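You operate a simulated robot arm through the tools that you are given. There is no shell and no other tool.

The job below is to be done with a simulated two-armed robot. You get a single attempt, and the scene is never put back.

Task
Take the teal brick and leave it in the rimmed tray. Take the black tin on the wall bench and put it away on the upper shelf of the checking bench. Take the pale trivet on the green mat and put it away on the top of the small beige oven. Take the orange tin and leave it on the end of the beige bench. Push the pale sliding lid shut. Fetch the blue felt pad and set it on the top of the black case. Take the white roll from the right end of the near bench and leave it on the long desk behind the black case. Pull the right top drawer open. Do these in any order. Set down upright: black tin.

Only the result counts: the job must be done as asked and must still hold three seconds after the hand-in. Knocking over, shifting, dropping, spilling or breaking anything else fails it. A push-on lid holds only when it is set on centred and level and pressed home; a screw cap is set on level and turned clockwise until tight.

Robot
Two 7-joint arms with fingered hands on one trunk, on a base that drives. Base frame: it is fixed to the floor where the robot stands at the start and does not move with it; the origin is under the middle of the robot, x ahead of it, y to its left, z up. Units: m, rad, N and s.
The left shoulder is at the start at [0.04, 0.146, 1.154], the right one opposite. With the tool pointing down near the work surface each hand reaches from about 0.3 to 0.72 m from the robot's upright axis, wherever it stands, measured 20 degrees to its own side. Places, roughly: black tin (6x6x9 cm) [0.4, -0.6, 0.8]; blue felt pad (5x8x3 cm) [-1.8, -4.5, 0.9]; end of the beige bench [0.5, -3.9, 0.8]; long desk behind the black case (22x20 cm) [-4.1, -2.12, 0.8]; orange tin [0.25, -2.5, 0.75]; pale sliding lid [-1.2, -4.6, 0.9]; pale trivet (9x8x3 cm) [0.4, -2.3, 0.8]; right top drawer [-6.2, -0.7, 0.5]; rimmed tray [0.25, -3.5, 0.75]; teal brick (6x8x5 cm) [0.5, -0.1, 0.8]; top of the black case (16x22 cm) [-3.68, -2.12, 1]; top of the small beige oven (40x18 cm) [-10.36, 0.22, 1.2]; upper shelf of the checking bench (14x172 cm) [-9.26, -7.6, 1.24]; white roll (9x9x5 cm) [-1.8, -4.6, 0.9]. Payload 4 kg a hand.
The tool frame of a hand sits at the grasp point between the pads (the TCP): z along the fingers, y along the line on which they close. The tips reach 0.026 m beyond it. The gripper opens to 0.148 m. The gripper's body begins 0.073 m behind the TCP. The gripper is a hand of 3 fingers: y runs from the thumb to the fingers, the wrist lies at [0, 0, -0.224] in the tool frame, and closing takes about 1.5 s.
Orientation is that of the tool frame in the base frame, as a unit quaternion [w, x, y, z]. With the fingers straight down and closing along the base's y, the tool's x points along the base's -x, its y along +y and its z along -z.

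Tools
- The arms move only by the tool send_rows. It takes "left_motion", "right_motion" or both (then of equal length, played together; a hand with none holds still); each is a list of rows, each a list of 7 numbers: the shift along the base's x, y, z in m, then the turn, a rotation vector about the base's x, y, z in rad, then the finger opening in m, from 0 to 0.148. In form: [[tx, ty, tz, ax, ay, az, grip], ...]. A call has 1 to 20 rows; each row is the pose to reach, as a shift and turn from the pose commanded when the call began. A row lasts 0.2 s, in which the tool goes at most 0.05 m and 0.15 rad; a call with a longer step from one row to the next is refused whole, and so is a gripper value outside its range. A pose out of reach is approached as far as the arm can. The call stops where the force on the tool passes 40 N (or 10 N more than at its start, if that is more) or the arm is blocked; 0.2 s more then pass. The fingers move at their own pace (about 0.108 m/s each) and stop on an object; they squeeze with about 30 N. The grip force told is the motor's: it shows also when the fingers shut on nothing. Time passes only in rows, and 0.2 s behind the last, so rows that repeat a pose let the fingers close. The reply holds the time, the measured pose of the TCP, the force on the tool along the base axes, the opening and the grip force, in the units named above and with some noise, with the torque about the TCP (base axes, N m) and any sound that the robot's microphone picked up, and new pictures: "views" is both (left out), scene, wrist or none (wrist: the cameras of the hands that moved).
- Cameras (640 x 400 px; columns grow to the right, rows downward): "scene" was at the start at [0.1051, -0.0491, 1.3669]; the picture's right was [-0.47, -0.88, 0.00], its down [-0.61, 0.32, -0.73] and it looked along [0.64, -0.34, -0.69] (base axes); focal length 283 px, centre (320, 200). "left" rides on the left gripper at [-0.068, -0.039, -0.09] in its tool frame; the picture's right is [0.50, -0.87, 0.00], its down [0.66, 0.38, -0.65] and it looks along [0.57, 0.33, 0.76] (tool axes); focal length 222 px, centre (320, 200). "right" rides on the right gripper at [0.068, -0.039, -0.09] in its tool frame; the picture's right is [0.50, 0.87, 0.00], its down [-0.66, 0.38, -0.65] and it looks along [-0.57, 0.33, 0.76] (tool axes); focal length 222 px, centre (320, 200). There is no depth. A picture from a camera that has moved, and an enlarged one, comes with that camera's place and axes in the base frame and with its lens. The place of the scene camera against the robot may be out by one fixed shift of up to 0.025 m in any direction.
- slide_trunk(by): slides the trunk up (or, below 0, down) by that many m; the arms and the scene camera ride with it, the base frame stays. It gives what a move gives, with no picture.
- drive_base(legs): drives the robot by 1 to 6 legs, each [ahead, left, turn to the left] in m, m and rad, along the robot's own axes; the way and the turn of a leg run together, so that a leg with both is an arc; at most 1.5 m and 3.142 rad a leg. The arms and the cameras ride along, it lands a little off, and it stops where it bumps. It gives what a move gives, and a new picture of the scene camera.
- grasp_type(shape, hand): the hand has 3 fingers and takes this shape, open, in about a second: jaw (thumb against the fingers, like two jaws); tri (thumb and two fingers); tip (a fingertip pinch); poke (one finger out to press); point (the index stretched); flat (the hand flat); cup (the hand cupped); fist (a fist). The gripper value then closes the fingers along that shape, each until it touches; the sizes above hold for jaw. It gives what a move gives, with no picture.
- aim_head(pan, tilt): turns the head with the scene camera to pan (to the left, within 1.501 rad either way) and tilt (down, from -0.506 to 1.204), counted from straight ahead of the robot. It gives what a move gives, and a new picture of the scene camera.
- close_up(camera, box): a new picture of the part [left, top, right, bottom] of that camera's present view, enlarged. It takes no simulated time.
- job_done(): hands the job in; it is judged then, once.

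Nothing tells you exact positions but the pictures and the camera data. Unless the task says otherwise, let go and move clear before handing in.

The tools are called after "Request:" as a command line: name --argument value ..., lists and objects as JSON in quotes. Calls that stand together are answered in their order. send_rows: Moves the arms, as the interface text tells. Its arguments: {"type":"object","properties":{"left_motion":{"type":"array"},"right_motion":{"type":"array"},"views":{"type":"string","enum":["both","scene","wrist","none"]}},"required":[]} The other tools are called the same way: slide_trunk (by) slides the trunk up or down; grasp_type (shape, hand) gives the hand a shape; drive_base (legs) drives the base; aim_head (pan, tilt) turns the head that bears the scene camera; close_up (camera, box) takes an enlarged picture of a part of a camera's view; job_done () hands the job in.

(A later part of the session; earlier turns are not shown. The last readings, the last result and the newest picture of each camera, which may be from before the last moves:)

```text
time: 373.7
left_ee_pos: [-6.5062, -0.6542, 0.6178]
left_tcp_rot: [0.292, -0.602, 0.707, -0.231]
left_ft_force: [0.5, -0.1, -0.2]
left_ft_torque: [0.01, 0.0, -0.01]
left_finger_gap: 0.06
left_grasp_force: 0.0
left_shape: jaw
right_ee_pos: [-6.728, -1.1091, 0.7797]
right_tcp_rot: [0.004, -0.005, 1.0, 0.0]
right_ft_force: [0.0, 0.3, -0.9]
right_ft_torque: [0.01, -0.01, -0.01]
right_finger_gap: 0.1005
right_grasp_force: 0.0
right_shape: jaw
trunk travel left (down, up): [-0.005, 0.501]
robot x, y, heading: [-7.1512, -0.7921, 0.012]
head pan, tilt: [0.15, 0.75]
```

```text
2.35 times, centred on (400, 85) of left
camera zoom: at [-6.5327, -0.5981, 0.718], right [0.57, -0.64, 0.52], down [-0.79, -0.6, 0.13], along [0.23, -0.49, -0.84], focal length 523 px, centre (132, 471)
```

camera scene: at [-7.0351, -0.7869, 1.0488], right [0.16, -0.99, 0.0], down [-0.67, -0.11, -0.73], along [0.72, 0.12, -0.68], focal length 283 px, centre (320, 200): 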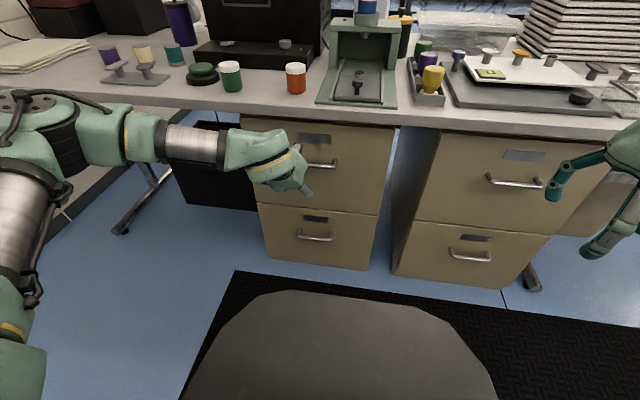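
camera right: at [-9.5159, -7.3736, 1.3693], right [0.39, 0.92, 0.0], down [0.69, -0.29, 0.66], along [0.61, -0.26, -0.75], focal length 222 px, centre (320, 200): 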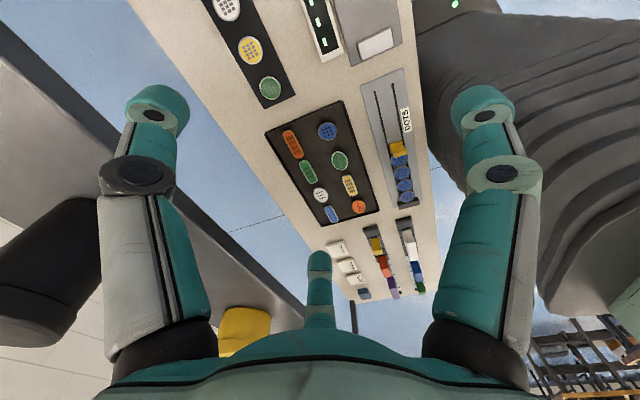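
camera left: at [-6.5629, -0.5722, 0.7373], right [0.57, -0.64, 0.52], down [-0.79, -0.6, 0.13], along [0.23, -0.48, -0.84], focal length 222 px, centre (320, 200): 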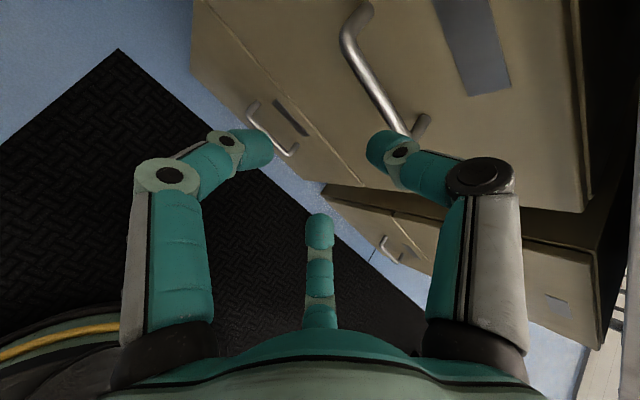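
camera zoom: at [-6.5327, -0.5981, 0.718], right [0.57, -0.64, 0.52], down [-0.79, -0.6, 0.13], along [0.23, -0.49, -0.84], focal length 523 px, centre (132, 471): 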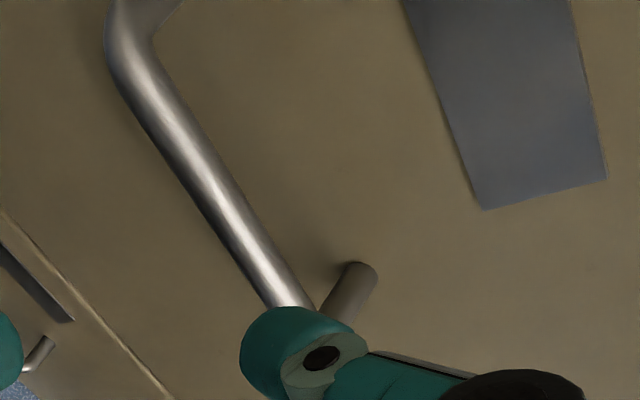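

Triangulated: bar at x -6.396, z 0.5675, y -0.598…-0.709 (centre -0.653, drawer front x -6.356) — this matches the given y of -0.7. I'll pitch the hand a bit flatter to clear the table edge and line up in front of the bar.

Request:
send_rows --left_motion '[[0.0, 0, 0.0, 0, -0.13, 0, 0.045], [0.01, -0.001, 0.0, 0, -0.26, 0, 0.042], [0.022, -0.001, -0.003, 0, -0.26, 0, 0.042]]' --views "both"

Request:
close_up --camera "scene" --box '[230, 90, 390, 190]'

```text
time: 374.5
left_ee_pos: [-6.4929, -0.6642, 0.6219]
left_tcp_rot: [0.363, -0.577, 0.674, -0.286]
left_ft_force: [0.9, -0.8, 0.2]
left_ft_torque: [-0.04, -0.02, 0.0]
left_finger_gap: 0.0425
left_grasp_force: 0.1
left_shape: jaw
left hand out of reach, approached as far as the arm can: row 2, 3
right_ee_pos: [-6.727, -1.1073, 0.7795]
right_tcp_rot: [0.004, -0.004, 1.0, 0.002]
right_ft_force: [1.0, 0.4, -0.6]
right_ft_torque: [-0.02, -0.02, -0.02]
right_finger_gap: 0.1004
right_grasp_force: 0.0
right_shape: jaw
trunk travel left (down, up): [-0.005, 0.501]
robot x, y, heading: [-7.1486, -0.788, 0.007]
head pan, tilt: [0.15, 0.75]
camera scene: at [-7.0356, -0.7861, 1.0489], right [0.16, -0.99, 0.0], down [-0.67, -0.11, -0.73], along [0.72, 0.12, -0.68], focal length 283 px, centre (320, 200)
camera left: at [-6.5398, -0.6083, 0.7149], right [0.46, -0.64, 0.62], down [-0.8, -0.6, -0.03], along [0.39, -0.48, -0.79], focal length 222 px, centre (320, 200)
```

scene: 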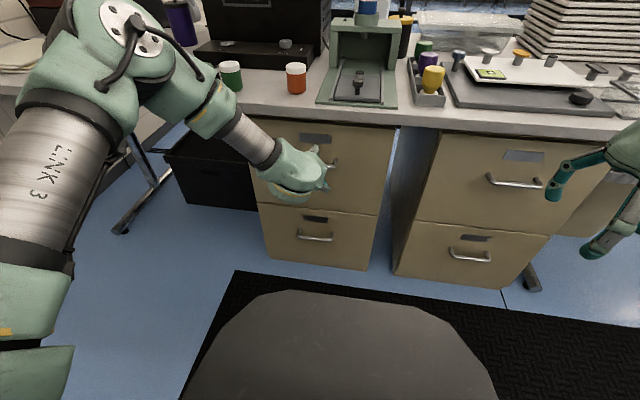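
left: 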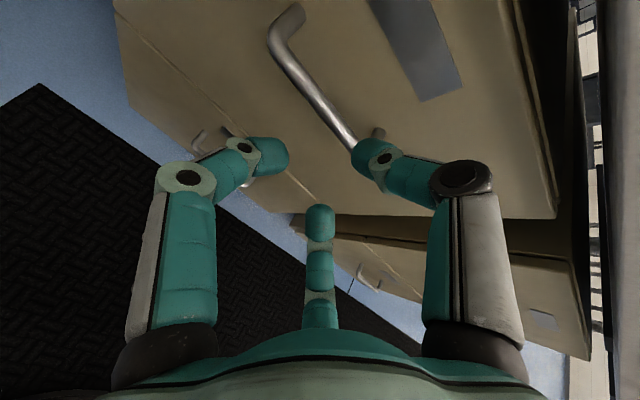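

```text
4.00 times, centred on (310, 140) of scene
camera zoom: at [-7.0356, -0.7861, 1.0489], right [0.16, -0.99, 0.0], down [-0.67, -0.11, -0.73], along [0.72, 0.12, -0.68], focal length 1131 px, centre (360, 440)
```

zoom: 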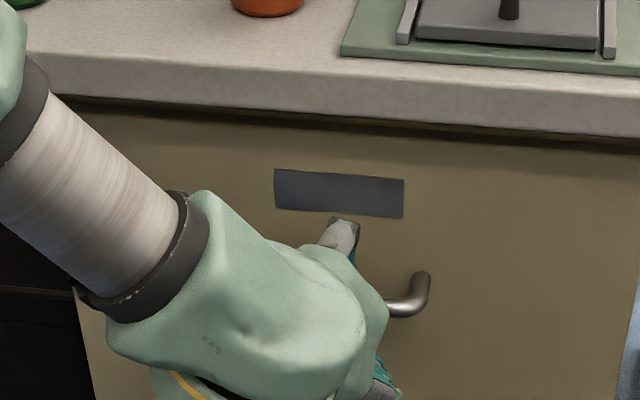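

Aligned with the bar along the tool axis. Advancing toward it in small steps.

Request:
send_rows --left_motion '[[0.018, 0.004, -0.009, 0, 0, 0, 0.042], [0.036, 0.007, -0.018, 0, 0, 0, 0.042], [0.052, 0.009, -0.027, 0, 0, 0, 0.042]]' --views "both"

Request:
close_up --camera "left" --box '[220, 30, 460, 200]'

```text
time: 375.3
left_ee_pos: [-6.4396, -0.6558, 0.5957]
left_tcp_rot: [0.363, -0.577, 0.674, -0.285]
left_ft_force: [-0.6, 0.7, -0.3]
left_ft_torque: [0.01, 0.02, 0.01]
left_finger_gap: 0.0423
left_grasp_force: 0.1
left_shape: jaw
right_ee_pos: [-6.728, -1.1072, 0.7795]
right_tcp_rot: [0.002, -0.005, 1.0, 0.0]
right_ft_force: [1.5, 0.5, 0.2]
right_ft_torque: [0.02, -0.04, -0.04]
right_finger_gap: 0.1005
right_grasp_force: 0.1
right_shape: jaw
trunk travel left (down, up): [-0.005, 0.501]
robot x, y, heading: [-7.1486, -0.7917, 0.013]
head pan, tilt: [0.15, 0.75]
camera scene: at [-7.0351, -0.7867, 1.0488], right [0.16, -0.99, 0.0], down [-0.67, -0.11, -0.73], along [0.72, 0.12, -0.68], focal length 283 px, centre (320, 200)
camera left: at [-6.4865, -0.6, 0.6895], right [0.46, -0.64, 0.62], down [-0.8, -0.6, -0.03], along [0.39, -0.48, -0.79], focal length 222 px, centre (320, 200)
```

scene: 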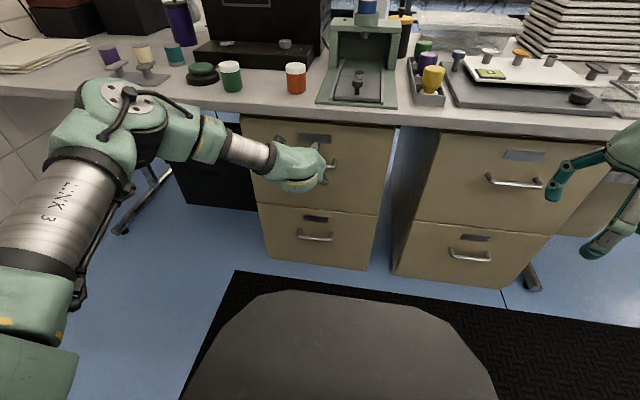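
left: 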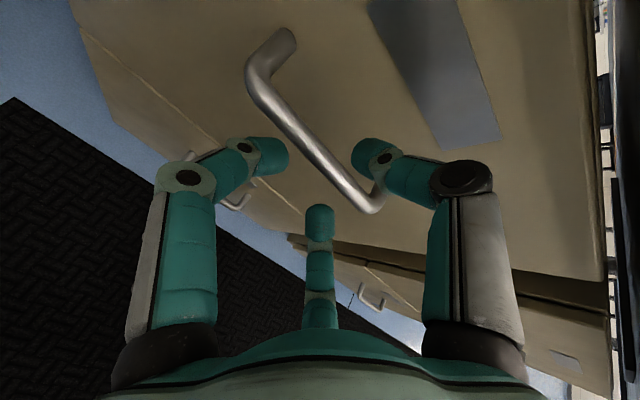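

```text
2.35 times, centred on (340, 115) of left
camera zoom: at [-6.4865, -0.6, 0.6895], right [0.46, -0.64, 0.62], down [-0.8, -0.6, -0.03], along [0.39, -0.48, -0.79], focal length 523 px, centre (273, 400)
```

zoom: 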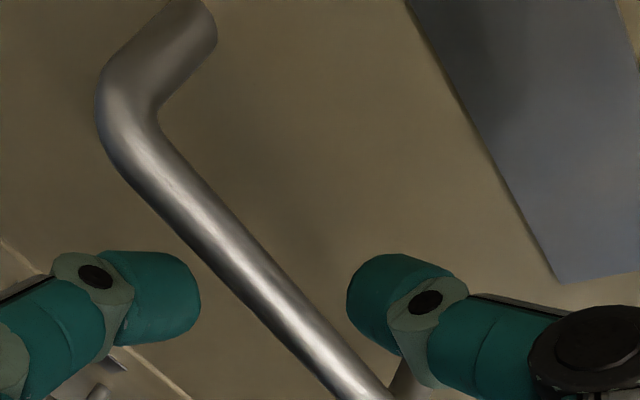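

The bar lies right between the thumb and fingers. Advancing the last 3.4 cm and closing.

Request:
send_rows --left_motion '[[0.012, 0.0005, -0.0085, 0, 0, 0, 0.042], [0.022, 0.001, -0.015, 0, 0, 0, 0.042], [0.029, 0.0011, -0.0205, 0, 0, 0, 0.042], [0.029, 0.0011, -0.0205, 0, 0, 0, 0.042]]' --views "wrist"

```text
time: 376.3
left_ee_pos: [-6.4119, -0.6535, 0.5751]
left_tcp_rot: [0.364, -0.576, 0.674, -0.285]
left_ft_force: [-0.7, -0.3, -0.3]
left_ft_torque: [0.0, 0.0, 0.0]
left_finger_gap: 0.0424
left_grasp_force: 0.0
left_shape: jaw
right_ee_pos: [-6.7272, -1.1073, 0.7796]
right_tcp_rot: [0.004, -0.004, 1.0, 0.001]
right_ft_force: [1.2, -1.3, -0.7]
right_ft_torque: [-0.03, -0.02, 0.0]
right_finger_gap: 0.1004
right_grasp_force: 0.0
right_shape: jaw
trunk travel left (down, up): [-0.005, 0.501]
robot x, y, heading: [-7.1483, -0.7895, 0.009]
head pan, tilt: [0.15, 0.75]
camera left: at [-6.4586, -0.5992, 0.6688], right [0.46, -0.64, 0.62], down [-0.8, -0.6, -0.03], along [0.39, -0.48, -0.79], focal length 222 px, centre (320, 200)
```

left: 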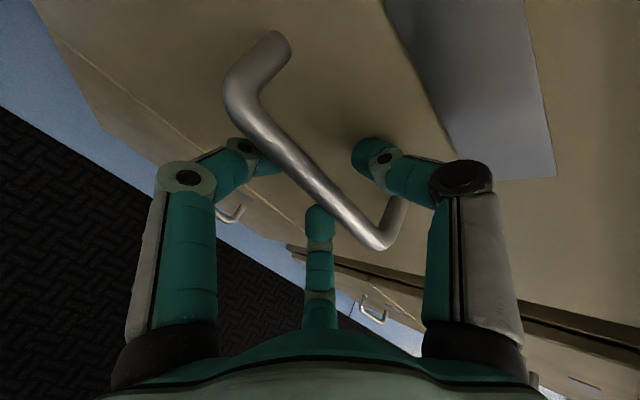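

The bar is between the thumb (behind/above) and the two fingers (below). Closing the grip.

Request:
send_rows --left_motion '[[0, 0, 0, 0, 0, 0, 0.025], [0, 0, 0, 0, 0, 0, 0.01], [0, 0, 0, 0, 0, 0, 0.0], [0, 0, 0, 0, 0, 0, 0.0], [0, 0, 0, 0, 0, 0, 0.0]]' --views "wrist"

```text
time: 377.5
left_ee_pos: [-6.4113, -0.6548, 0.5753]
left_tcp_rot: [0.364, -0.577, 0.674, -0.285]
left_ft_force: [1.5, 0.8, -0.6]
left_ft_torque: [-0.05, 0.02, 0.07]
left_finger_gap: 0.0003
left_grasp_force: 30.0
left_shape: jaw
right_ee_pos: [-6.7282, -1.1078, 0.7796]
right_tcp_rot: [0.003, -0.004, 1.0, 0.001]
right_ft_force: [0.2, 0.1, -0.1]
right_ft_torque: [0.02, 0.02, 0.03]
right_finger_gap: 0.1007
right_grasp_force: 0.0
right_shape: jaw
trunk travel left (down, up): [-0.005, 0.501]
robot x, y, heading: [-7.15, -0.7887, 0.007]
head pan, tilt: [0.15, 0.75]
camera left: at [-6.4585, -0.5987, 0.6685], right [0.46, -0.64, 0.62], down [-0.8, -0.6, -0.03], along [0.39, -0.48, -0.79], focal length 222 px, centre (320, 200)
```

left: 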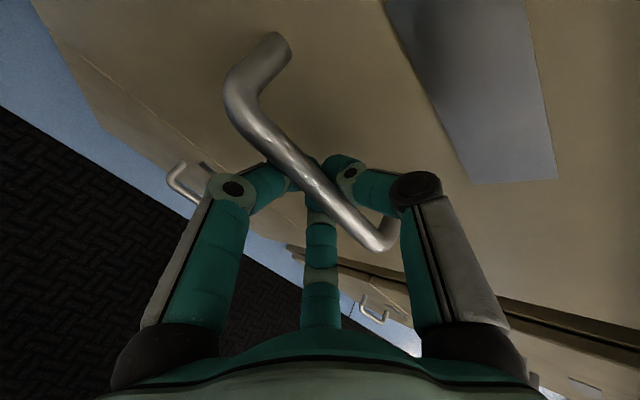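

The fingers have closed into a loop around the bar. Pulling back gently with the arm first to feel the drawer.

Request:
send_rows --left_motion '[[-0.015, 0, 0, 0, 0, 0, 0.0], [-0.03, 0, 0, 0, 0, 0, 0.0], [-0.045, 0, 0, 0, 0, 0, 0.0], [-0.06, 0, 0, 0, 0, 0, 0.0]]' --views "both"

```text
time: 378.5
left_ee_pos: [-6.4505, -0.6534, 0.5738]
left_tcp_rot: [0.362, -0.578, 0.674, -0.284]
left_ft_force: [0.4, 2.2, 0.0]
left_ft_torque: [-0.07, -0.02, 0.11]
left_finger_gap: 0.0003
left_grasp_force: 30.2
left_shape: jaw
left hand out of reach, approached as far as the arm can: row 3, 4
right_ee_pos: [-6.7279, -1.1073, 0.7791]
right_tcp_rot: [0.004, -0.004, 1.0, 0.001]
right_ft_force: [-0.4, 0.0, 0.7]
right_ft_torque: [0.01, 0.0, 0.03]
right_finger_gap: 0.1006
right_grasp_force: 0.2
right_shape: jaw
trunk travel left (down, up): [-0.005, 0.501]
robot x, y, heading: [-7.1492, -0.7922, 0.013]
head pan, tilt: [0.15, 0.75]
camera scene: at [-7.0355, -0.787, 1.0489], right [0.16, -0.99, 0.0], down [-0.67, -0.11, -0.73], along [0.72, 0.12, -0.68], focal length 283 px, centre (320, 200)
camera left: at [-6.4967, -0.5988, 0.6684], right [0.46, -0.64, 0.61], down [-0.8, -0.6, -0.03], along [0.39, -0.47, -0.79], focal length 222 px, centre (320, 200)
```

scene: 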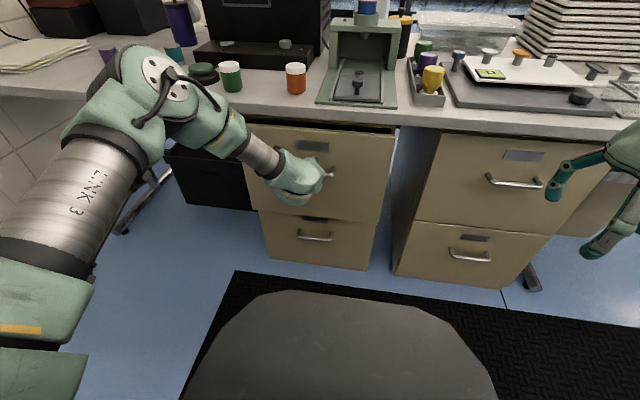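
left: 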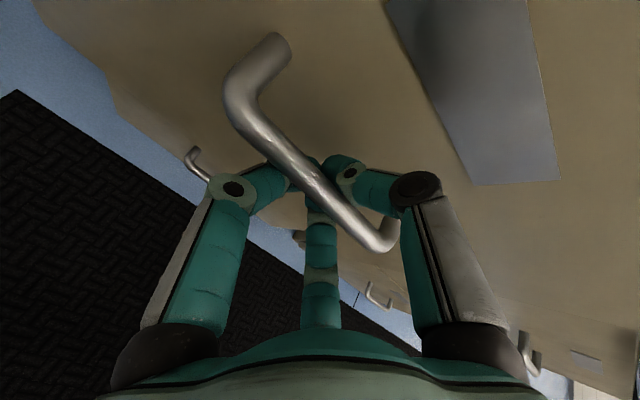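

The drawer slides freely. I'll back the base 20 cm while holding the bar.

Request:
drive_base --legs '[[-0.2, 0, 0]]'

```text
time: 380.1
left_ee_pos: [-6.6481, -0.6555, 0.5744]
left_tcp_rot: [0.362, -0.577, 0.674, -0.285]
left_ft_force: [0.9, 5.7, -3.1]
left_ft_torque: [-0.09, 0.02, 0.07]
left_finger_gap: 0.0001
left_grasp_force: 29.8
left_shape: jaw
right_ee_pos: [-6.926, -1.1102, 0.7796]
right_tcp_rot: [0.003, -0.004, 1.0, 0.001]
right_ft_force: [0.1, 0.8, 0.7]
right_ft_torque: [0.0, -0.04, -0.03]
right_finger_gap: 0.1005
right_grasp_force: 0.1
right_shape: jaw
trunk travel left (down, up): [-0.005, 0.501]
robot x, y, heading: [-7.3467, -0.7894, 0.009]
head pan, tilt: [0.15, 0.75]
camera scene: at [-7.2336, -0.7884, 1.0489], right [0.16, -0.99, 0.0], down [-0.67, -0.11, -0.73], along [0.72, 0.12, -0.68], focal length 283 px, centre (320, 200)
```

scene: 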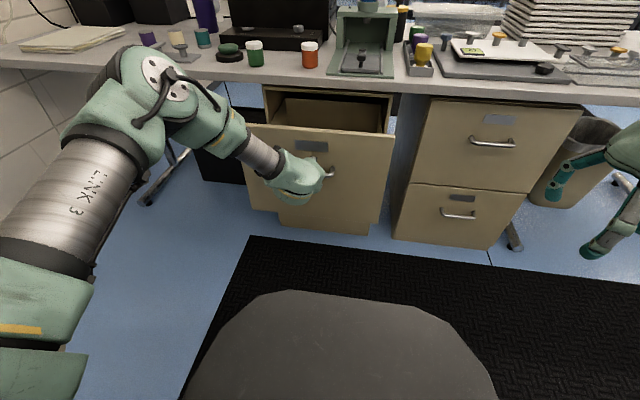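

The drawer is open about 24 cm. Another 8 cm.

Request:
drive_base --legs '[[-0.08, 0, 0]]'

```text
time: 381.2
left_ee_pos: [-6.7266, -0.6555, 0.5745]
left_tcp_rot: [0.363, -0.578, 0.673, -0.284]
left_ft_force: [1.6, 4.3, -2.3]
left_ft_torque: [-0.1, 0.01, 0.06]
left_finger_gap: 0.0
left_grasp_force: 29.8
left_shape: jaw
right_ee_pos: [-7.0045, -1.1103, 0.78]
right_tcp_rot: [0.003, -0.004, 1.0, 0.001]
right_ft_force: [0.2, -0.3, 0.4]
right_ft_torque: [0.03, -0.01, -0.02]
right_finger_gap: 0.1004
right_grasp_force: 0.1
right_shape: jaw
trunk travel left (down, up): [-0.005, 0.501]
robot x, y, heading: [-7.4285, -0.7959, 0.008]
head pan, tilt: [0.15, 0.75]
camera scene: at [-7.3125, -0.7893, 1.0489], right [0.16, -0.99, 0.0], down [-0.67, -0.11, -0.73], along [0.72, 0.12, -0.68], focal length 283 px, centre (320, 200)
```

scene: 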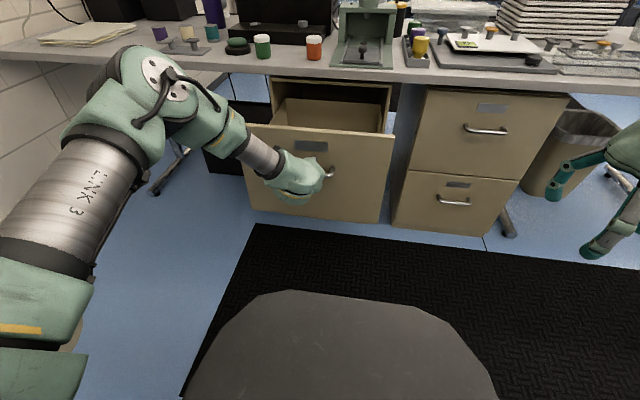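

Open by about 32 cm. Releasing: opening the fingers, then backing the base away.

Request:
send_rows --left_motion '[[0, 0, 0, 0, 0, 0, 0.03], [0, 0, 0, 0, 0, 0, 0.06], [0, 0, 0, 0, 0, 0, 0.07], [0, 0, 0, 0, 0, 0, 0.07]]' --views "wrist"

```text
time: 382.2
left_ee_pos: [-6.7268, -0.6561, 0.5762]
left_tcp_rot: [0.362, -0.579, 0.673, -0.284]
left_ft_force: [-0.4, 0.0, -0.1]
left_ft_torque: [-0.01, 0.0, -0.01]
left_finger_gap: 0.069
left_grasp_force: 0.2
left_shape: jaw
right_ee_pos: [-7.0037, -1.1107, 0.7801]
right_tcp_rot: [0.003, -0.005, 1.0, 0.001]
right_ft_force: [-0.1, -0.4, -0.1]
right_ft_torque: [0.0, -0.02, 0.0]
right_finger_gap: 0.1004
right_grasp_force: 0.0
right_shape: jaw
trunk travel left (down, up): [-0.005, 0.501]
robot x, y, heading: [-7.427, -0.7934, 0.01]
head pan, tilt: [0.15, 0.75]
camera left: at [-6.7733, -0.6009, 0.6683], right [0.46, -0.64, 0.61], down [-0.8, -0.6, -0.03], along [0.39, -0.47, -0.79], focal length 222 px, centre (320, 200)
```

left: 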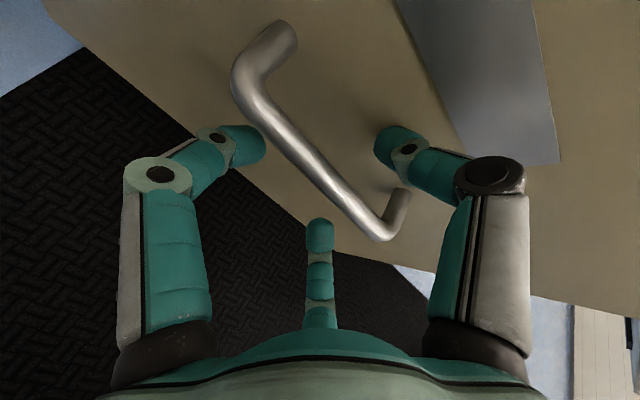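

Request:
drive_base --legs '[[-0.1, 0, 0]]'

Request:
slide_trunk --by 0.32

Request:
aim_head --pan 0.1 --tilt 0.7

```text
time: 383.3
left_ee_pos: [-6.8281, -0.6555, 0.576]
left_tcp_rot: [0.363, -0.578, 0.673, -0.284]
left_ft_force: [-0.2, 0.1, 0.5]
left_ft_torque: [0.04, 0.01, 0.01]
left_finger_gap: 0.0695
left_grasp_force: 0.2
left_shape: jaw
right_ee_pos: [-7.1045, -1.1111, 0.7802]
right_tcp_rot: [0.004, -0.006, 1.0, 0.001]
right_ft_force: [0.5, 0.7, -0.5]
right_ft_torque: [0.01, -0.04, -0.01]
right_finger_gap: 0.1002
right_grasp_force: 0.1
right_shape: jaw
trunk travel left (down, up): [-0.005, 0.501]
robot x, y, heading: [-7.5235, -0.7959, 0.017]
head pan, tilt: [0.15, 0.75]
camera scene: at [-7.4133, -0.7906, 1.049], right [0.16, -0.99, 0.0], down [-0.67, -0.11, -0.73], along [0.72, 0.12, -0.68], focal length 283 px, centre (320, 200)
```

scene: 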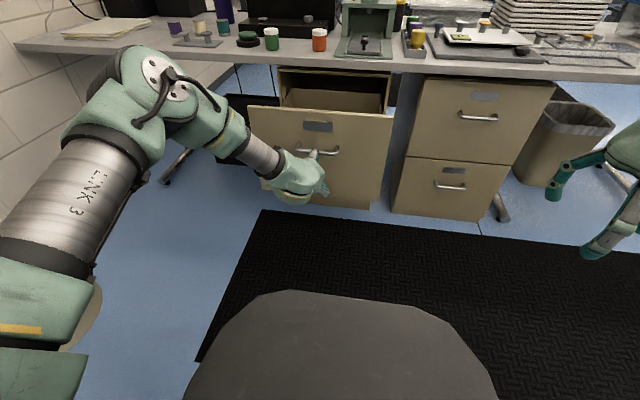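

```text
time: 386.5
left_ee_pos: [-6.8267, -0.6551, 0.8929]
left_tcp_rot: [0.363, -0.579, 0.673, -0.284]
left_ft_force: [-0.4, -0.3, 0.3]
left_ft_torque: [0.04, -0.01, 0.02]
left_finger_gap: 0.0694
left_grasp_force: 0.0
left_shape: jaw
right_ee_pos: [-7.1025, -1.1112, 1.0981]
right_tcp_rot: [0.003, -0.005, 1.0, 0.001]
right_ft_force: [0.7, -0.4, -0.4]
right_ft_torque: [0.0, 0.01, -0.01]
right_finger_gap: 0.1003
right_grasp_force: 0.0
right_shape: jaw
trunk travel left (down, up): [-0.325, 0.181]
robot x, y, heading: [-7.5271, -0.7935, 0.013]
head pan, tilt: [0.15, 0.75]
```

```text
time: 387.1
left_ee_pos: [-6.8267, -0.655, 0.8933]
left_tcp_rot: [0.363, -0.579, 0.673, -0.283]
left_ft_force: [0.3, -0.6, -0.3]
left_ft_torque: [0.01, 0.03, -0.03]
left_finger_gap: 0.0692
left_grasp_force: 0.1
left_shape: jaw
right_ee_pos: [-7.1037, -1.111, 1.0985]
right_tcp_rot: [0.004, -0.005, 1.0, 0.001]
right_ft_force: [0.3, 0.1, 1.5]
right_ft_torque: [0.0, 0.03, 0.0]
right_finger_gap: 0.1005
right_grasp_force: 0.0
right_shape: jaw
trunk travel left (down, up): [-0.325, 0.181]
robot x, y, heading: [-7.5251, -0.7926, 0.011]
head pan, tilt: [0.099, 0.7]
camera scene: at [-7.4093, -0.7945, 1.3719], right [0.11, -0.99, 0.0], down [-0.64, -0.07, -0.76], along [0.76, 0.09, -0.64], focal length 283 px, centre (320, 200)
```

scene: 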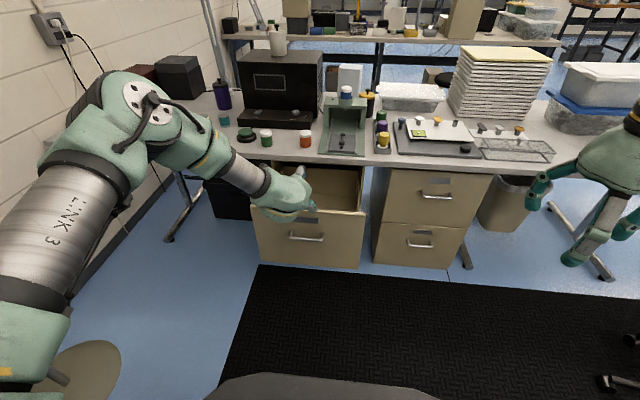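

The drawer stands open. Now I'll bring the left hand back to its default vertical pose while raising it clear.

Request:
send_rows --left_motion '[[-0.01, 0.0, 0.03, 0.053, 0.068, -0.109, 0.1], [-0.03, 0.005, 0.06, 0.106, 0.136, -0.217, 0.1], [-0.05, 0.01, 0.09, 0.159, 0.204, -0.326, 0.1], [-0.08, 0.015, 0.12, 0.212, 0.272, -0.434, 0.1], [-0.11, 0.02, 0.15, 0.265, 0.34, -0.543, 0.1], [-0.14, 0.025, 0.18, 0.319, 0.409, -0.652, 0.1], [-0.17, 0.03, 0.2, 0.372, 0.477, -0.76, 0.1], [-0.2, 0.035, 0.207, 0.425, 0.545, -0.869, 0.1], [-0.23, 0.04, 0.207, 0.478, 0.613, -0.977, 0.1], [-0.25, 0.05, 0.207, 0.531, 0.681, -1.086, 0.1], [-0.27, 0.06, 0.207, 0.584, 0.749, -1.194, 0.1], [-0.278, 0.065, 0.207, 0.637, 0.817, -1.303, 0.1]]' --views "both"

```text
time: 389.7
left_ee_pos: [-7.1049, -0.5911, 1.1016]
left_tcp_rot: [-0.002, 0.0, 1.0, 0.0]
left_ft_force: [1.1, -0.1, -0.5]
left_ft_torque: [0.0, -0.05, -0.01]
left_finger_gap: 0.0998
left_grasp_force: 0.0
left_shape: jaw
right_ee_pos: [-7.1033, -1.1108, 1.0983]
right_tcp_rot: [0.004, -0.005, 1.0, 0.002]
right_ft_force: [1.3, 1.1, -1.1]
right_ft_torque: [0.0, -0.02, -0.01]
right_finger_gap: 0.1002
right_grasp_force: 0.1
right_shape: jaw
trunk travel left (down, up): [-0.325, 0.181]
robot x, y, heading: [-7.5241, -0.795, 0.016]
head pan, tilt: [0.099, 0.7]
camera scene: at [-7.409, -0.7951, 1.3719], right [0.11, -0.99, 0.0], down [-0.64, -0.07, -0.76], along [0.76, 0.09, -0.64], focal length 283 px, centre (320, 200)
camera left: at [-7.0372, -0.6317, 1.1909], right [-0.5, -0.87, 0.0], down [-0.65, 0.38, 0.66], along [-0.57, 0.33, -0.75], focal length 222 px, centre (320, 200)
```

scene: 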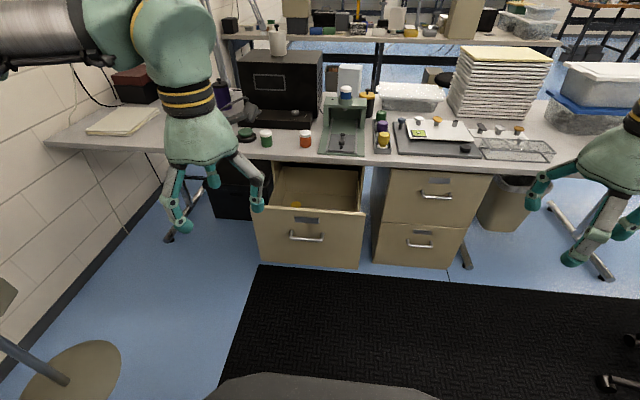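
left: 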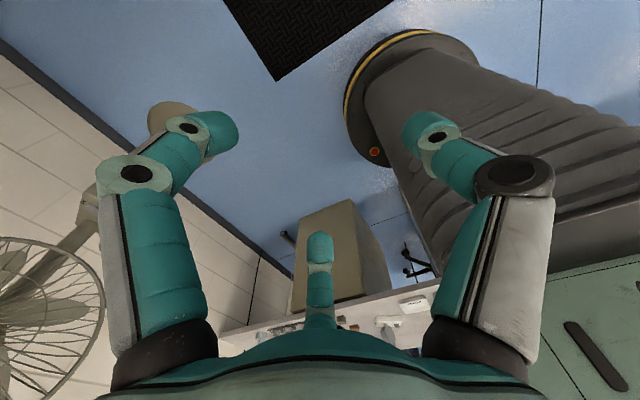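

Drawer done. Now on to the near bench: turning to face -y and driving back down the corridor to the main aisle.

Request:
drive_base --legs '[[-0.04, 0, 0], [0, 0, -1.585], [1.3, 0, 0], [1.3, 0, 0]]'

Request:
aim_head --pan 1.4 --tilt 0.3

```text
time: 406.7
left_ee_pos: [-7.2641, -3.8319, 1.1016]
left_tcp_rot: [0.0, 0.7, 0.714, 0.0]
left_ft_force: [-0.2, -0.6, 0.0]
left_ft_torque: [0.02, 0.0, -0.03]
left_finger_gap: 0.0998
left_grasp_force: 0.1
left_shape: jaw
right_ee_pos: [-7.7837, -3.8414, 1.0988]
right_tcp_rot: [0.003, 0.697, 0.717, -0.002]
right_ft_force: [0.3, -0.7, 0.6]
right_ft_torque: [0.02, 0.0, 0.0]
right_finger_gap: 0.1006
right_grasp_force: 0.0
right_shape: jaw
trunk travel left (down, up): [-0.325, 0.181]
robot x, y, heading: [-7.4745, -3.4137, -1.543]
head pan, tilt: [0.099, 0.7]
camera scene: at [-7.4509, -3.529, 1.3719], right [-0.99, -0.13, 0.0], down [-0.08, 0.64, -0.76], along [0.1, -0.76, -0.64], focal length 283 px, centre (320, 200)
```

scene: 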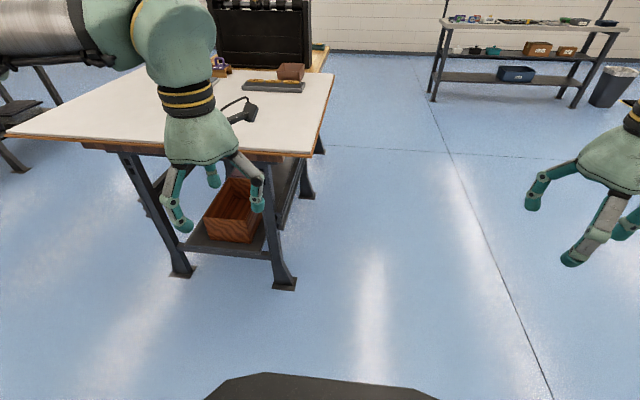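

```text
time: 408.2
left_ee_pos: [-7.264, -3.8323, 1.1015]
left_tcp_rot: [-0.001, 0.701, 0.714, 0.0]
left_ft_force: [0.5, -0.1, -0.1]
left_ft_torque: [0.03, 0.02, 0.0]
left_finger_gap: 0.0996
left_grasp_force: 0.1
left_shape: jaw
right_ee_pos: [-7.7833, -3.8439, 1.0968]
right_tcp_rot: [0.003, 0.696, 0.718, -0.002]
right_ft_force: [0.3, -1.0, -0.4]
right_ft_torque: [0.0, -0.01, 0.01]
right_finger_gap: 0.1003
right_grasp_force: 0.0
right_shape: jaw
trunk travel left (down, up): [-0.325, 0.181]
robot x, y, heading: [-7.4747, -3.4137, -1.542]
head pan, tilt: [1.4, 0.3]
camera scene: at [-7.3695, -3.4581, 1.408], right [-0.14, -0.99, 0.0], down [-0.29, 0.04, -0.96], along [0.95, -0.13, -0.3], focal length 283 px, centre (320, 200)
```

scene: 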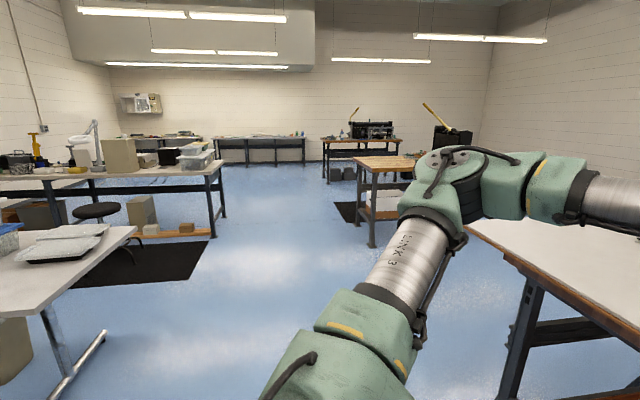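

Request:
drive_base --legs '[[0, 0, -0.03], [0, 1.5, 0], [0, 1.5, 0], [0, 1.5, 0]]'

Request:
aim_head --pan 1.2 --tilt 0.35

```text
time: 430.1
left_ee_pos: [-2.7743, -3.8287, 1.1012]
left_tcp_rot: [0.0, 0.709, 0.705, 0.001]
left_ft_force: [0.1, 0.2, 0.4]
left_ft_torque: [-0.02, 0.01, 0.03]
left_finger_gap: 0.0996
left_grasp_force: 0.0
left_shape: jaw
right_ee_pos: [-3.2936, -3.8271, 1.0991]
right_tcp_rot: [0.003, 0.705, 0.709, -0.002]
right_ft_force: [0.3, 0.3, -0.1]
right_ft_torque: [-0.02, 0.04, -0.01]
right_finger_gap: 0.1006
right_grasp_force: 0.1
right_shape: jaw
trunk travel left (down, up): [-0.325, 0.181]
robot x, y, heading: [-2.9765, -3.404, -1.564]
head pan, tilt: [1.4, 0.3]
camera scene: at [-2.8714, -3.4519, 1.408], right [-0.16, -0.99, 0.0], down [-0.29, 0.05, -0.96], along [0.94, -0.16, -0.3], focal length 283 px, centre (320, 200)
```

scene: 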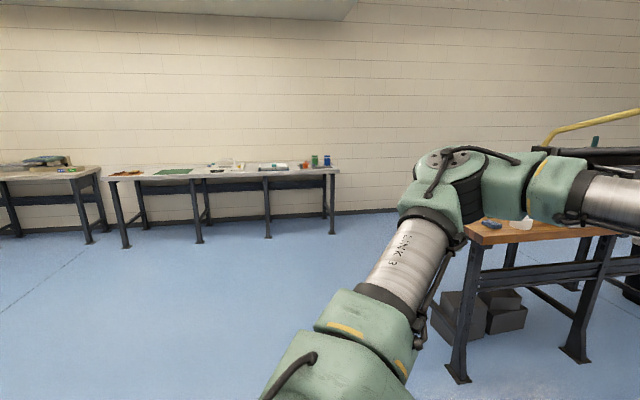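

```text
time: 430.8
left_ee_pos: [-2.7751, -3.8292, 1.1016]
left_tcp_rot: [-0.001, 0.709, 0.705, 0.001]
left_ft_force: [0.6, -0.1, 1.3]
left_ft_torque: [0.0, 0.01, -0.02]
left_finger_gap: 0.0997
left_grasp_force: 0.1
left_shape: jaw
right_ee_pos: [-3.2946, -3.8265, 1.0983]
right_tcp_rot: [0.003, 0.705, 0.709, -0.002]
right_ft_force: [0.2, -0.5, -0.6]
right_ft_torque: [0.0, -0.02, 0.01]
right_finger_gap: 0.1003
right_grasp_force: 0.2
right_shape: jaw
trunk travel left (down, up): [-0.325, 0.181]
robot x, y, heading: [-2.9771, -3.4063, -1.567]
head pan, tilt: [1.201, 0.351]
camera scene: at [-2.876, -3.4696, 1.4033], right [-0.35, -0.93, 0.0], down [-0.32, 0.12, -0.94], along [0.88, -0.33, -0.34], focal length 283 px, centre (320, 200)
```

scene: 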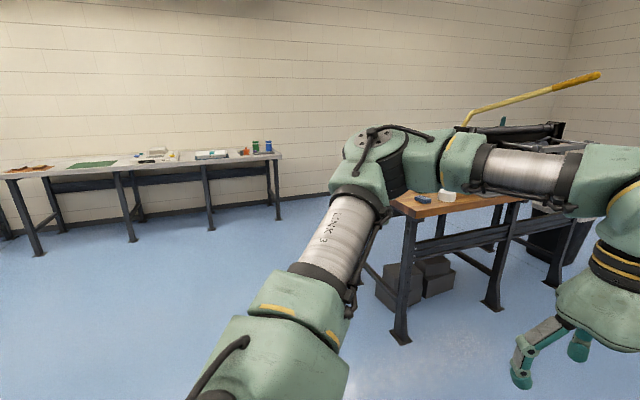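

The near bench with the blue pad and white roll at its corner is just ahead-left. Driving 1 m further and looking at it.

Request:
drive_base --legs '[[0, 1.15, 0]]'

Request:
aim_head --pan 0.25 --tilt 0.5

```text
time: 436.6
left_ee_pos: [-1.6284, -3.8325, 1.1005]
left_tcp_rot: [-0.001, 0.715, 0.699, 0.0]
left_ft_force: [-0.9, -0.1, 0.2]
left_ft_torque: [-0.02, 0.02, 0.01]
left_finger_gap: 0.0997
left_grasp_force: 0.0
left_shape: jaw
right_ee_pos: [-2.1483, -3.8233, 1.0984]
right_tcp_rot: [0.003, 0.711, 0.703, -0.002]
right_ft_force: [0.3, -0.1, -0.5]
right_ft_torque: [0.03, 0.01, 0.0]
right_finger_gap: 0.1003
right_grasp_force: 0.1
right_shape: jaw
trunk travel left (down, up): [-0.325, 0.181]
robot x, y, heading: [-1.8236, -3.4079, -1.578]
head pan, tilt: [1.201, 0.351]
camera scene: at [-1.7248, -3.4722, 1.4033], right [-0.37, -0.93, 0.0], down [-0.32, 0.13, -0.94], along [0.87, -0.35, -0.34], focal length 283 px, centre (320, 200)
```

scene: 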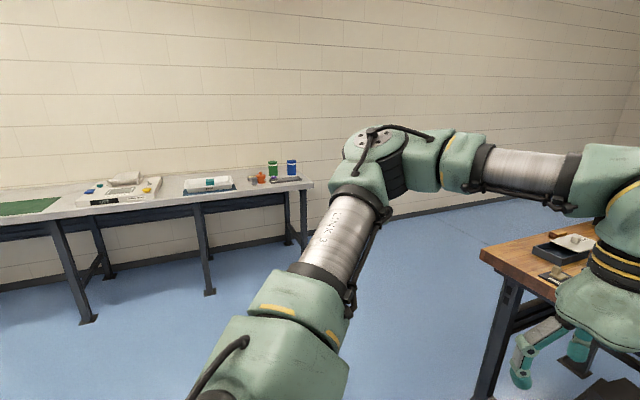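

```text
time: 437.9
left_ee_pos: [-1.6295, -3.8328, 1.102]
left_tcp_rot: [-0.001, 0.714, 0.7, 0.0]
left_ft_force: [0.4, -0.1, -0.4]
left_ft_torque: [0.01, -0.01, 0.01]
left_finger_gap: 0.0995
left_grasp_force: 0.0
left_shape: jaw
right_ee_pos: [-2.1485, -3.8244, 1.0981]
right_tcp_rot: [0.004, 0.711, 0.703, -0.002]
right_ft_force: [-0.2, -0.3, -0.2]
right_ft_torque: [0.02, -0.03, -0.02]
right_finger_gap: 0.1002
right_grasp_force: 0.1
right_shape: jaw
trunk travel left (down, up): [-0.325, 0.181]
robot x, y, heading: [-1.821, -3.4089, -1.577]
head pan, tilt: [0.25, 0.499]
camera scene: at [-1.7891, -3.5261, 1.3896], right [-0.97, -0.24, 0.0], down [-0.11, 0.46, -0.88], along [0.21, -0.85, -0.48], focal length 283 px, centre (320, 200)
```

scene: 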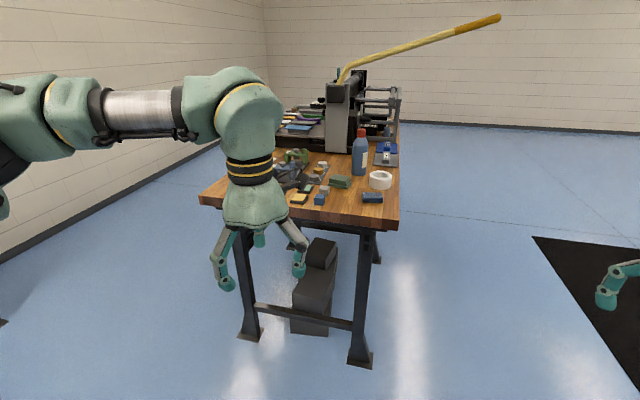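

Request:
close_up --camera "scene" --box '[190, 100, 430, 250]'

```text
2.67 times, centred on (310, 175) of scene
camera zoom: at [-1.7891, -3.5261, 1.3896], right [-0.97, -0.24, 0.0], down [-0.11, 0.46, -0.88], along [0.21, -0.85, -0.48], focal length 754 px, centre (347, 267)
```

zoom: 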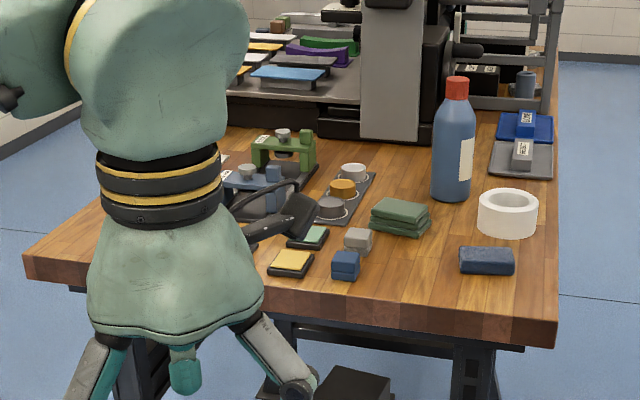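

Blue pad at about [-1.735, -4.50], white roll at [-1.757, -4.63] on the wooden bench top. First the sliding lid: moving left to see it.

Request:
drive_base --legs '[[0.25, 0.45, 0]]'

Request:
aim_head --pan 0.1 --tilt 0.65

```text
time: 440.9
left_ee_pos: [-1.1855, -4.0895, 1.1015]
left_tcp_rot: [0.0, 0.718, 0.696, 0.0]
left_ft_force: [-0.5, -0.3, 0.0]
left_ft_torque: [0.02, 0.0, 0.01]
left_finger_gap: 0.0999
left_grasp_force: 0.1
left_shape: jaw
right_ee_pos: [-1.705, -4.075, 1.0989]
right_tcp_rot: [0.003, 0.714, 0.7, -0.002]
right_ft_force: [0.7, 0.1, 0.2]
right_ft_torque: [-0.03, 0.01, 0.01]
right_finger_gap: 0.1003
right_grasp_force: 0.0
right_shape: jaw
trunk travel left (down, up): [-0.325, 0.181]
robot x, y, heading: [-1.3751, -3.6617, -1.586]
head pan, tilt: [0.25, 0.499]
camera scene: at [-1.3421, -3.7814, 1.3896], right [-0.97, -0.23, 0.0], down [-0.11, 0.47, -0.88], along [0.2, -0.85, -0.48], focal length 283 px, centre (320, 200)
```

scene: 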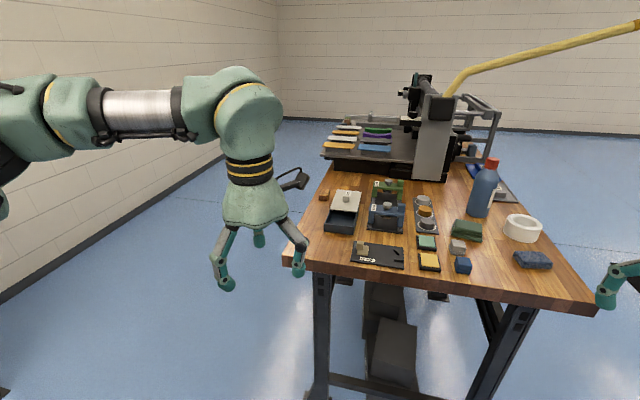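

```text
time: 441.6
left_ee_pos: [-1.1844, -4.0894, 1.1018]
left_tcp_rot: [0.0, 0.718, 0.696, 0.0]
left_ft_force: [0.1, -0.1, -0.5]
left_ft_torque: [0.03, 0.02, 0.0]
left_finger_gap: 0.0996
left_grasp_force: 0.0
left_shape: jaw
right_ee_pos: [-1.7035, -4.0748, 1.0991]
right_tcp_rot: [0.003, 0.714, 0.7, -0.001]
right_ft_force: [-0.7, 0.6, 0.0]
right_ft_torque: [-0.03, 0.04, -0.04]
right_finger_gap: 0.1003
right_grasp_force: 0.0
right_shape: jaw
trunk travel left (down, up): [-0.325, 0.181]
robot x, y, heading: [-1.377, -3.6603, -1.584]
head pan, tilt: [0.099, 0.649]
camera scene: at [-1.3548, -3.78, 1.3763], right [-1.0, -0.08, 0.0], down [-0.05, 0.6, -0.8], along [0.06, -0.79, -0.6], focal length 283 px, centre (320, 200)
```

scene: 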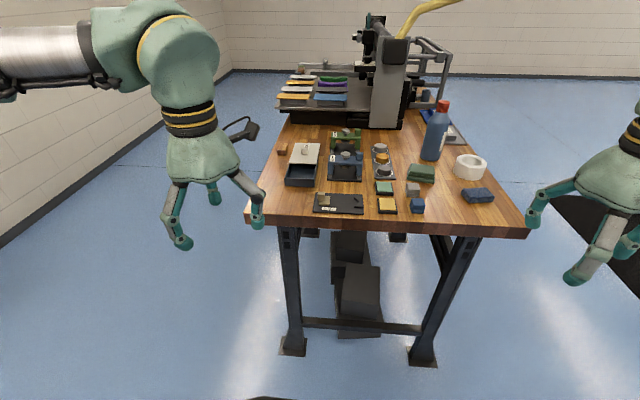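

Request:
close_up --camera "scene" --box '[240, 110, 540, 240]'

Request:
close_up --camera "scene" --box '[260, 130, 380, 205]'

```text
2.13 times, centred on (390, 175) of scene
camera zoom: at [-1.3548, -3.78, 1.3763], right [-1.0, -0.08, 0.0], down [-0.05, 0.6, -0.8], along [0.06, -0.79, -0.6], focal length 603 px, centre (171, 253)
```

zoom: 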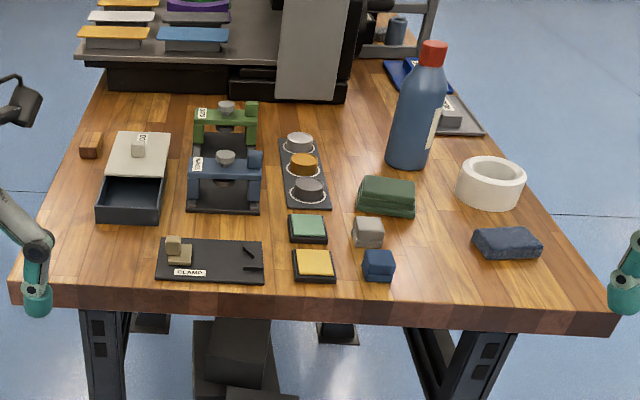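

```text
5.33 times, centred on (320, 168) of scene
camera zoom: at [-1.3548, -3.78, 1.3763], right [-1.0, -0.08, 0.0], down [-0.05, 0.6, -0.8], along [0.06, -0.79, -0.6], focal length 1508 px, centre (320, 373)
```

zoom: 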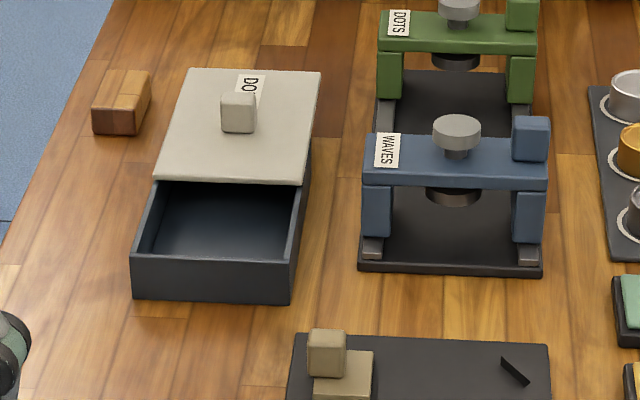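

The box's pale lid (knob at about [-1.22, -4.605], top ≈ 0.93) is slid to the far side; it must come ~7 cm toward me to cover the opening. Bench top is z ≈ 0.867, near edge y ≈ -4.35. Driving in closer.

Request:
drive_base --legs '[[0.35, 0, 0.012]]'

Request:
aim_head --pan 0.15 --tilt 0.8

```text
time: 443.9
left_ee_pos: [-1.1869, -4.442, 1.1011]
left_tcp_rot: [-0.001, 0.716, 0.698, 0.0]
left_ft_force: [-0.1, 0.2, -0.4]
left_ft_torque: [0.03, 0.01, -0.03]
left_finger_gap: 0.0997
left_grasp_force: 0.0
left_shape: jaw
right_ee_pos: [-1.7057, -4.4291, 1.0989]
right_tcp_rot: [0.002, 0.712, 0.703, -0.002]
right_ft_force: [0.8, 0.8, -0.1]
right_ft_torque: [0.0, 0.02, -0.01]
right_finger_gap: 0.1006
right_grasp_force: 0.1
right_shape: jaw
trunk travel left (down, up): [-0.325, 0.181]
robot x, y, heading: [-1.3781, -4.0138, -1.583]
head pan, tilt: [0.099, 0.649]
camera scene: at [-1.3598, -4.1312, 1.3763], right [-1.0, -0.09, 0.0], down [-0.05, 0.6, -0.8], along [0.07, -0.79, -0.6], focal length 283 px, centre (320, 200)
```

scene: 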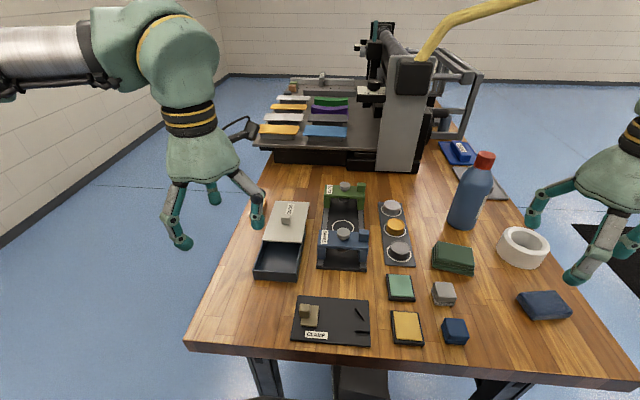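

```text
time: 444.6
left_ee_pos: [-1.1864, -4.4415, 1.1011]
left_tcp_rot: [0.0, 0.716, 0.698, 0.001]
left_ft_force: [0.3, 0.0, -1.7]
left_ft_torque: [0.02, -0.01, 0.0]
left_finger_gap: 0.0996
left_grasp_force: 0.0
left_shape: jaw
right_ee_pos: [-1.7059, -4.4315, 1.0985]
right_tcp_rot: [0.003, 0.712, 0.703, -0.002]
right_ft_force: [0.1, -0.7, 0.2]
right_ft_torque: [0.04, 0.04, -0.02]
right_finger_gap: 0.1004
right_grasp_force: 0.1
right_shape: jaw
trunk travel left (down, up): [-0.325, 0.181]
robot x, y, heading: [-1.3794, -4.0134, -1.583]
head pan, tilt: [0.15, 0.799]
camera scene: at [-1.3563, -4.1262, 1.3636], right [-0.99, -0.14, 0.0], down [-0.1, 0.71, -0.7], along [0.1, -0.69, -0.72], focal length 283 px, centre (320, 200)
```

scene: 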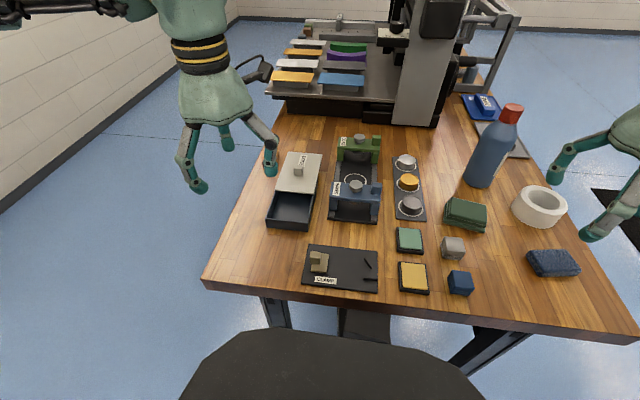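

Request:
send_rows --left_motion '[[-0.01, -0.04, 0, 0, 0, 0, 0.08], [-0.02, -0.08, -0.01, 0, 0, 0, 0.06], [-0.03, -0.12, -0.02, 0, 0, 0, 0.06], [-0.034, -0.16, -0.03, 0, 0, 0, 0.06]]' --views "wrist"

Request:
close_up --camera "left" --box '[200, 20, 440, 170]'

```text
time: 445.6
left_ee_pos: [-1.2199, -4.6008, 1.0716]
left_tcp_rot: [0.0, 0.716, 0.698, 0.001]
left_ft_force: [-0.3, -0.5, -0.2]
left_ft_torque: [-0.03, -0.01, 0.02]
left_finger_gap: 0.0602
left_grasp_force: 0.0
left_shape: jaw
right_ee_pos: [-1.7078, -4.4316, 1.0966]
right_tcp_rot: [0.004, 0.712, 0.703, 0.0]
right_ft_force: [-0.3, 0.0, 0.0]
right_ft_torque: [0.01, -0.04, 0.0]
right_finger_gap: 0.1003
right_grasp_force: 0.0
right_shape: jaw
trunk travel left (down, up): [-0.325, 0.181]
robot x, y, heading: [-1.3782, -4.0169, -1.584]
head pan, tilt: [0.15, 0.799]
camera left: at [-1.2595, -4.6689, 1.1605], right [-0.85, 0.52, 0.0], down [0.39, 0.64, 0.66], along [0.34, 0.56, -0.76], focal length 222 px, centre (320, 200)
```

left: 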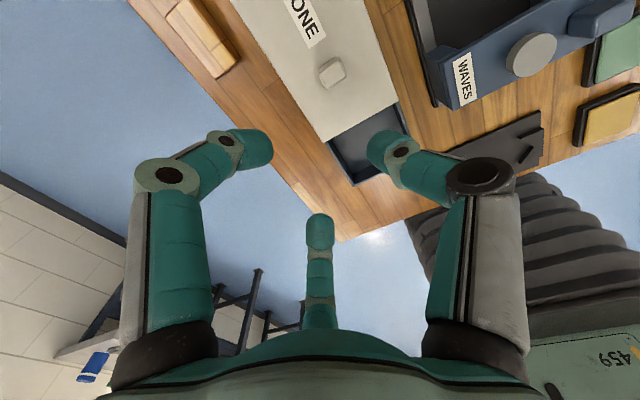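

```text
2.67 times, centred on (320, 95) of left
camera zoom: at [-1.2595, -4.6689, 1.1605], right [-0.85, 0.52, 0.0], down [0.39, 0.64, 0.66], along [0.34, 0.56, -0.76], focal length 592 px, centre (320, 480)
```

zoom: 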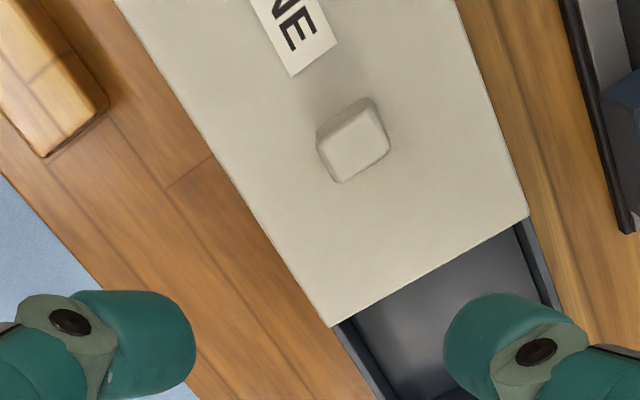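

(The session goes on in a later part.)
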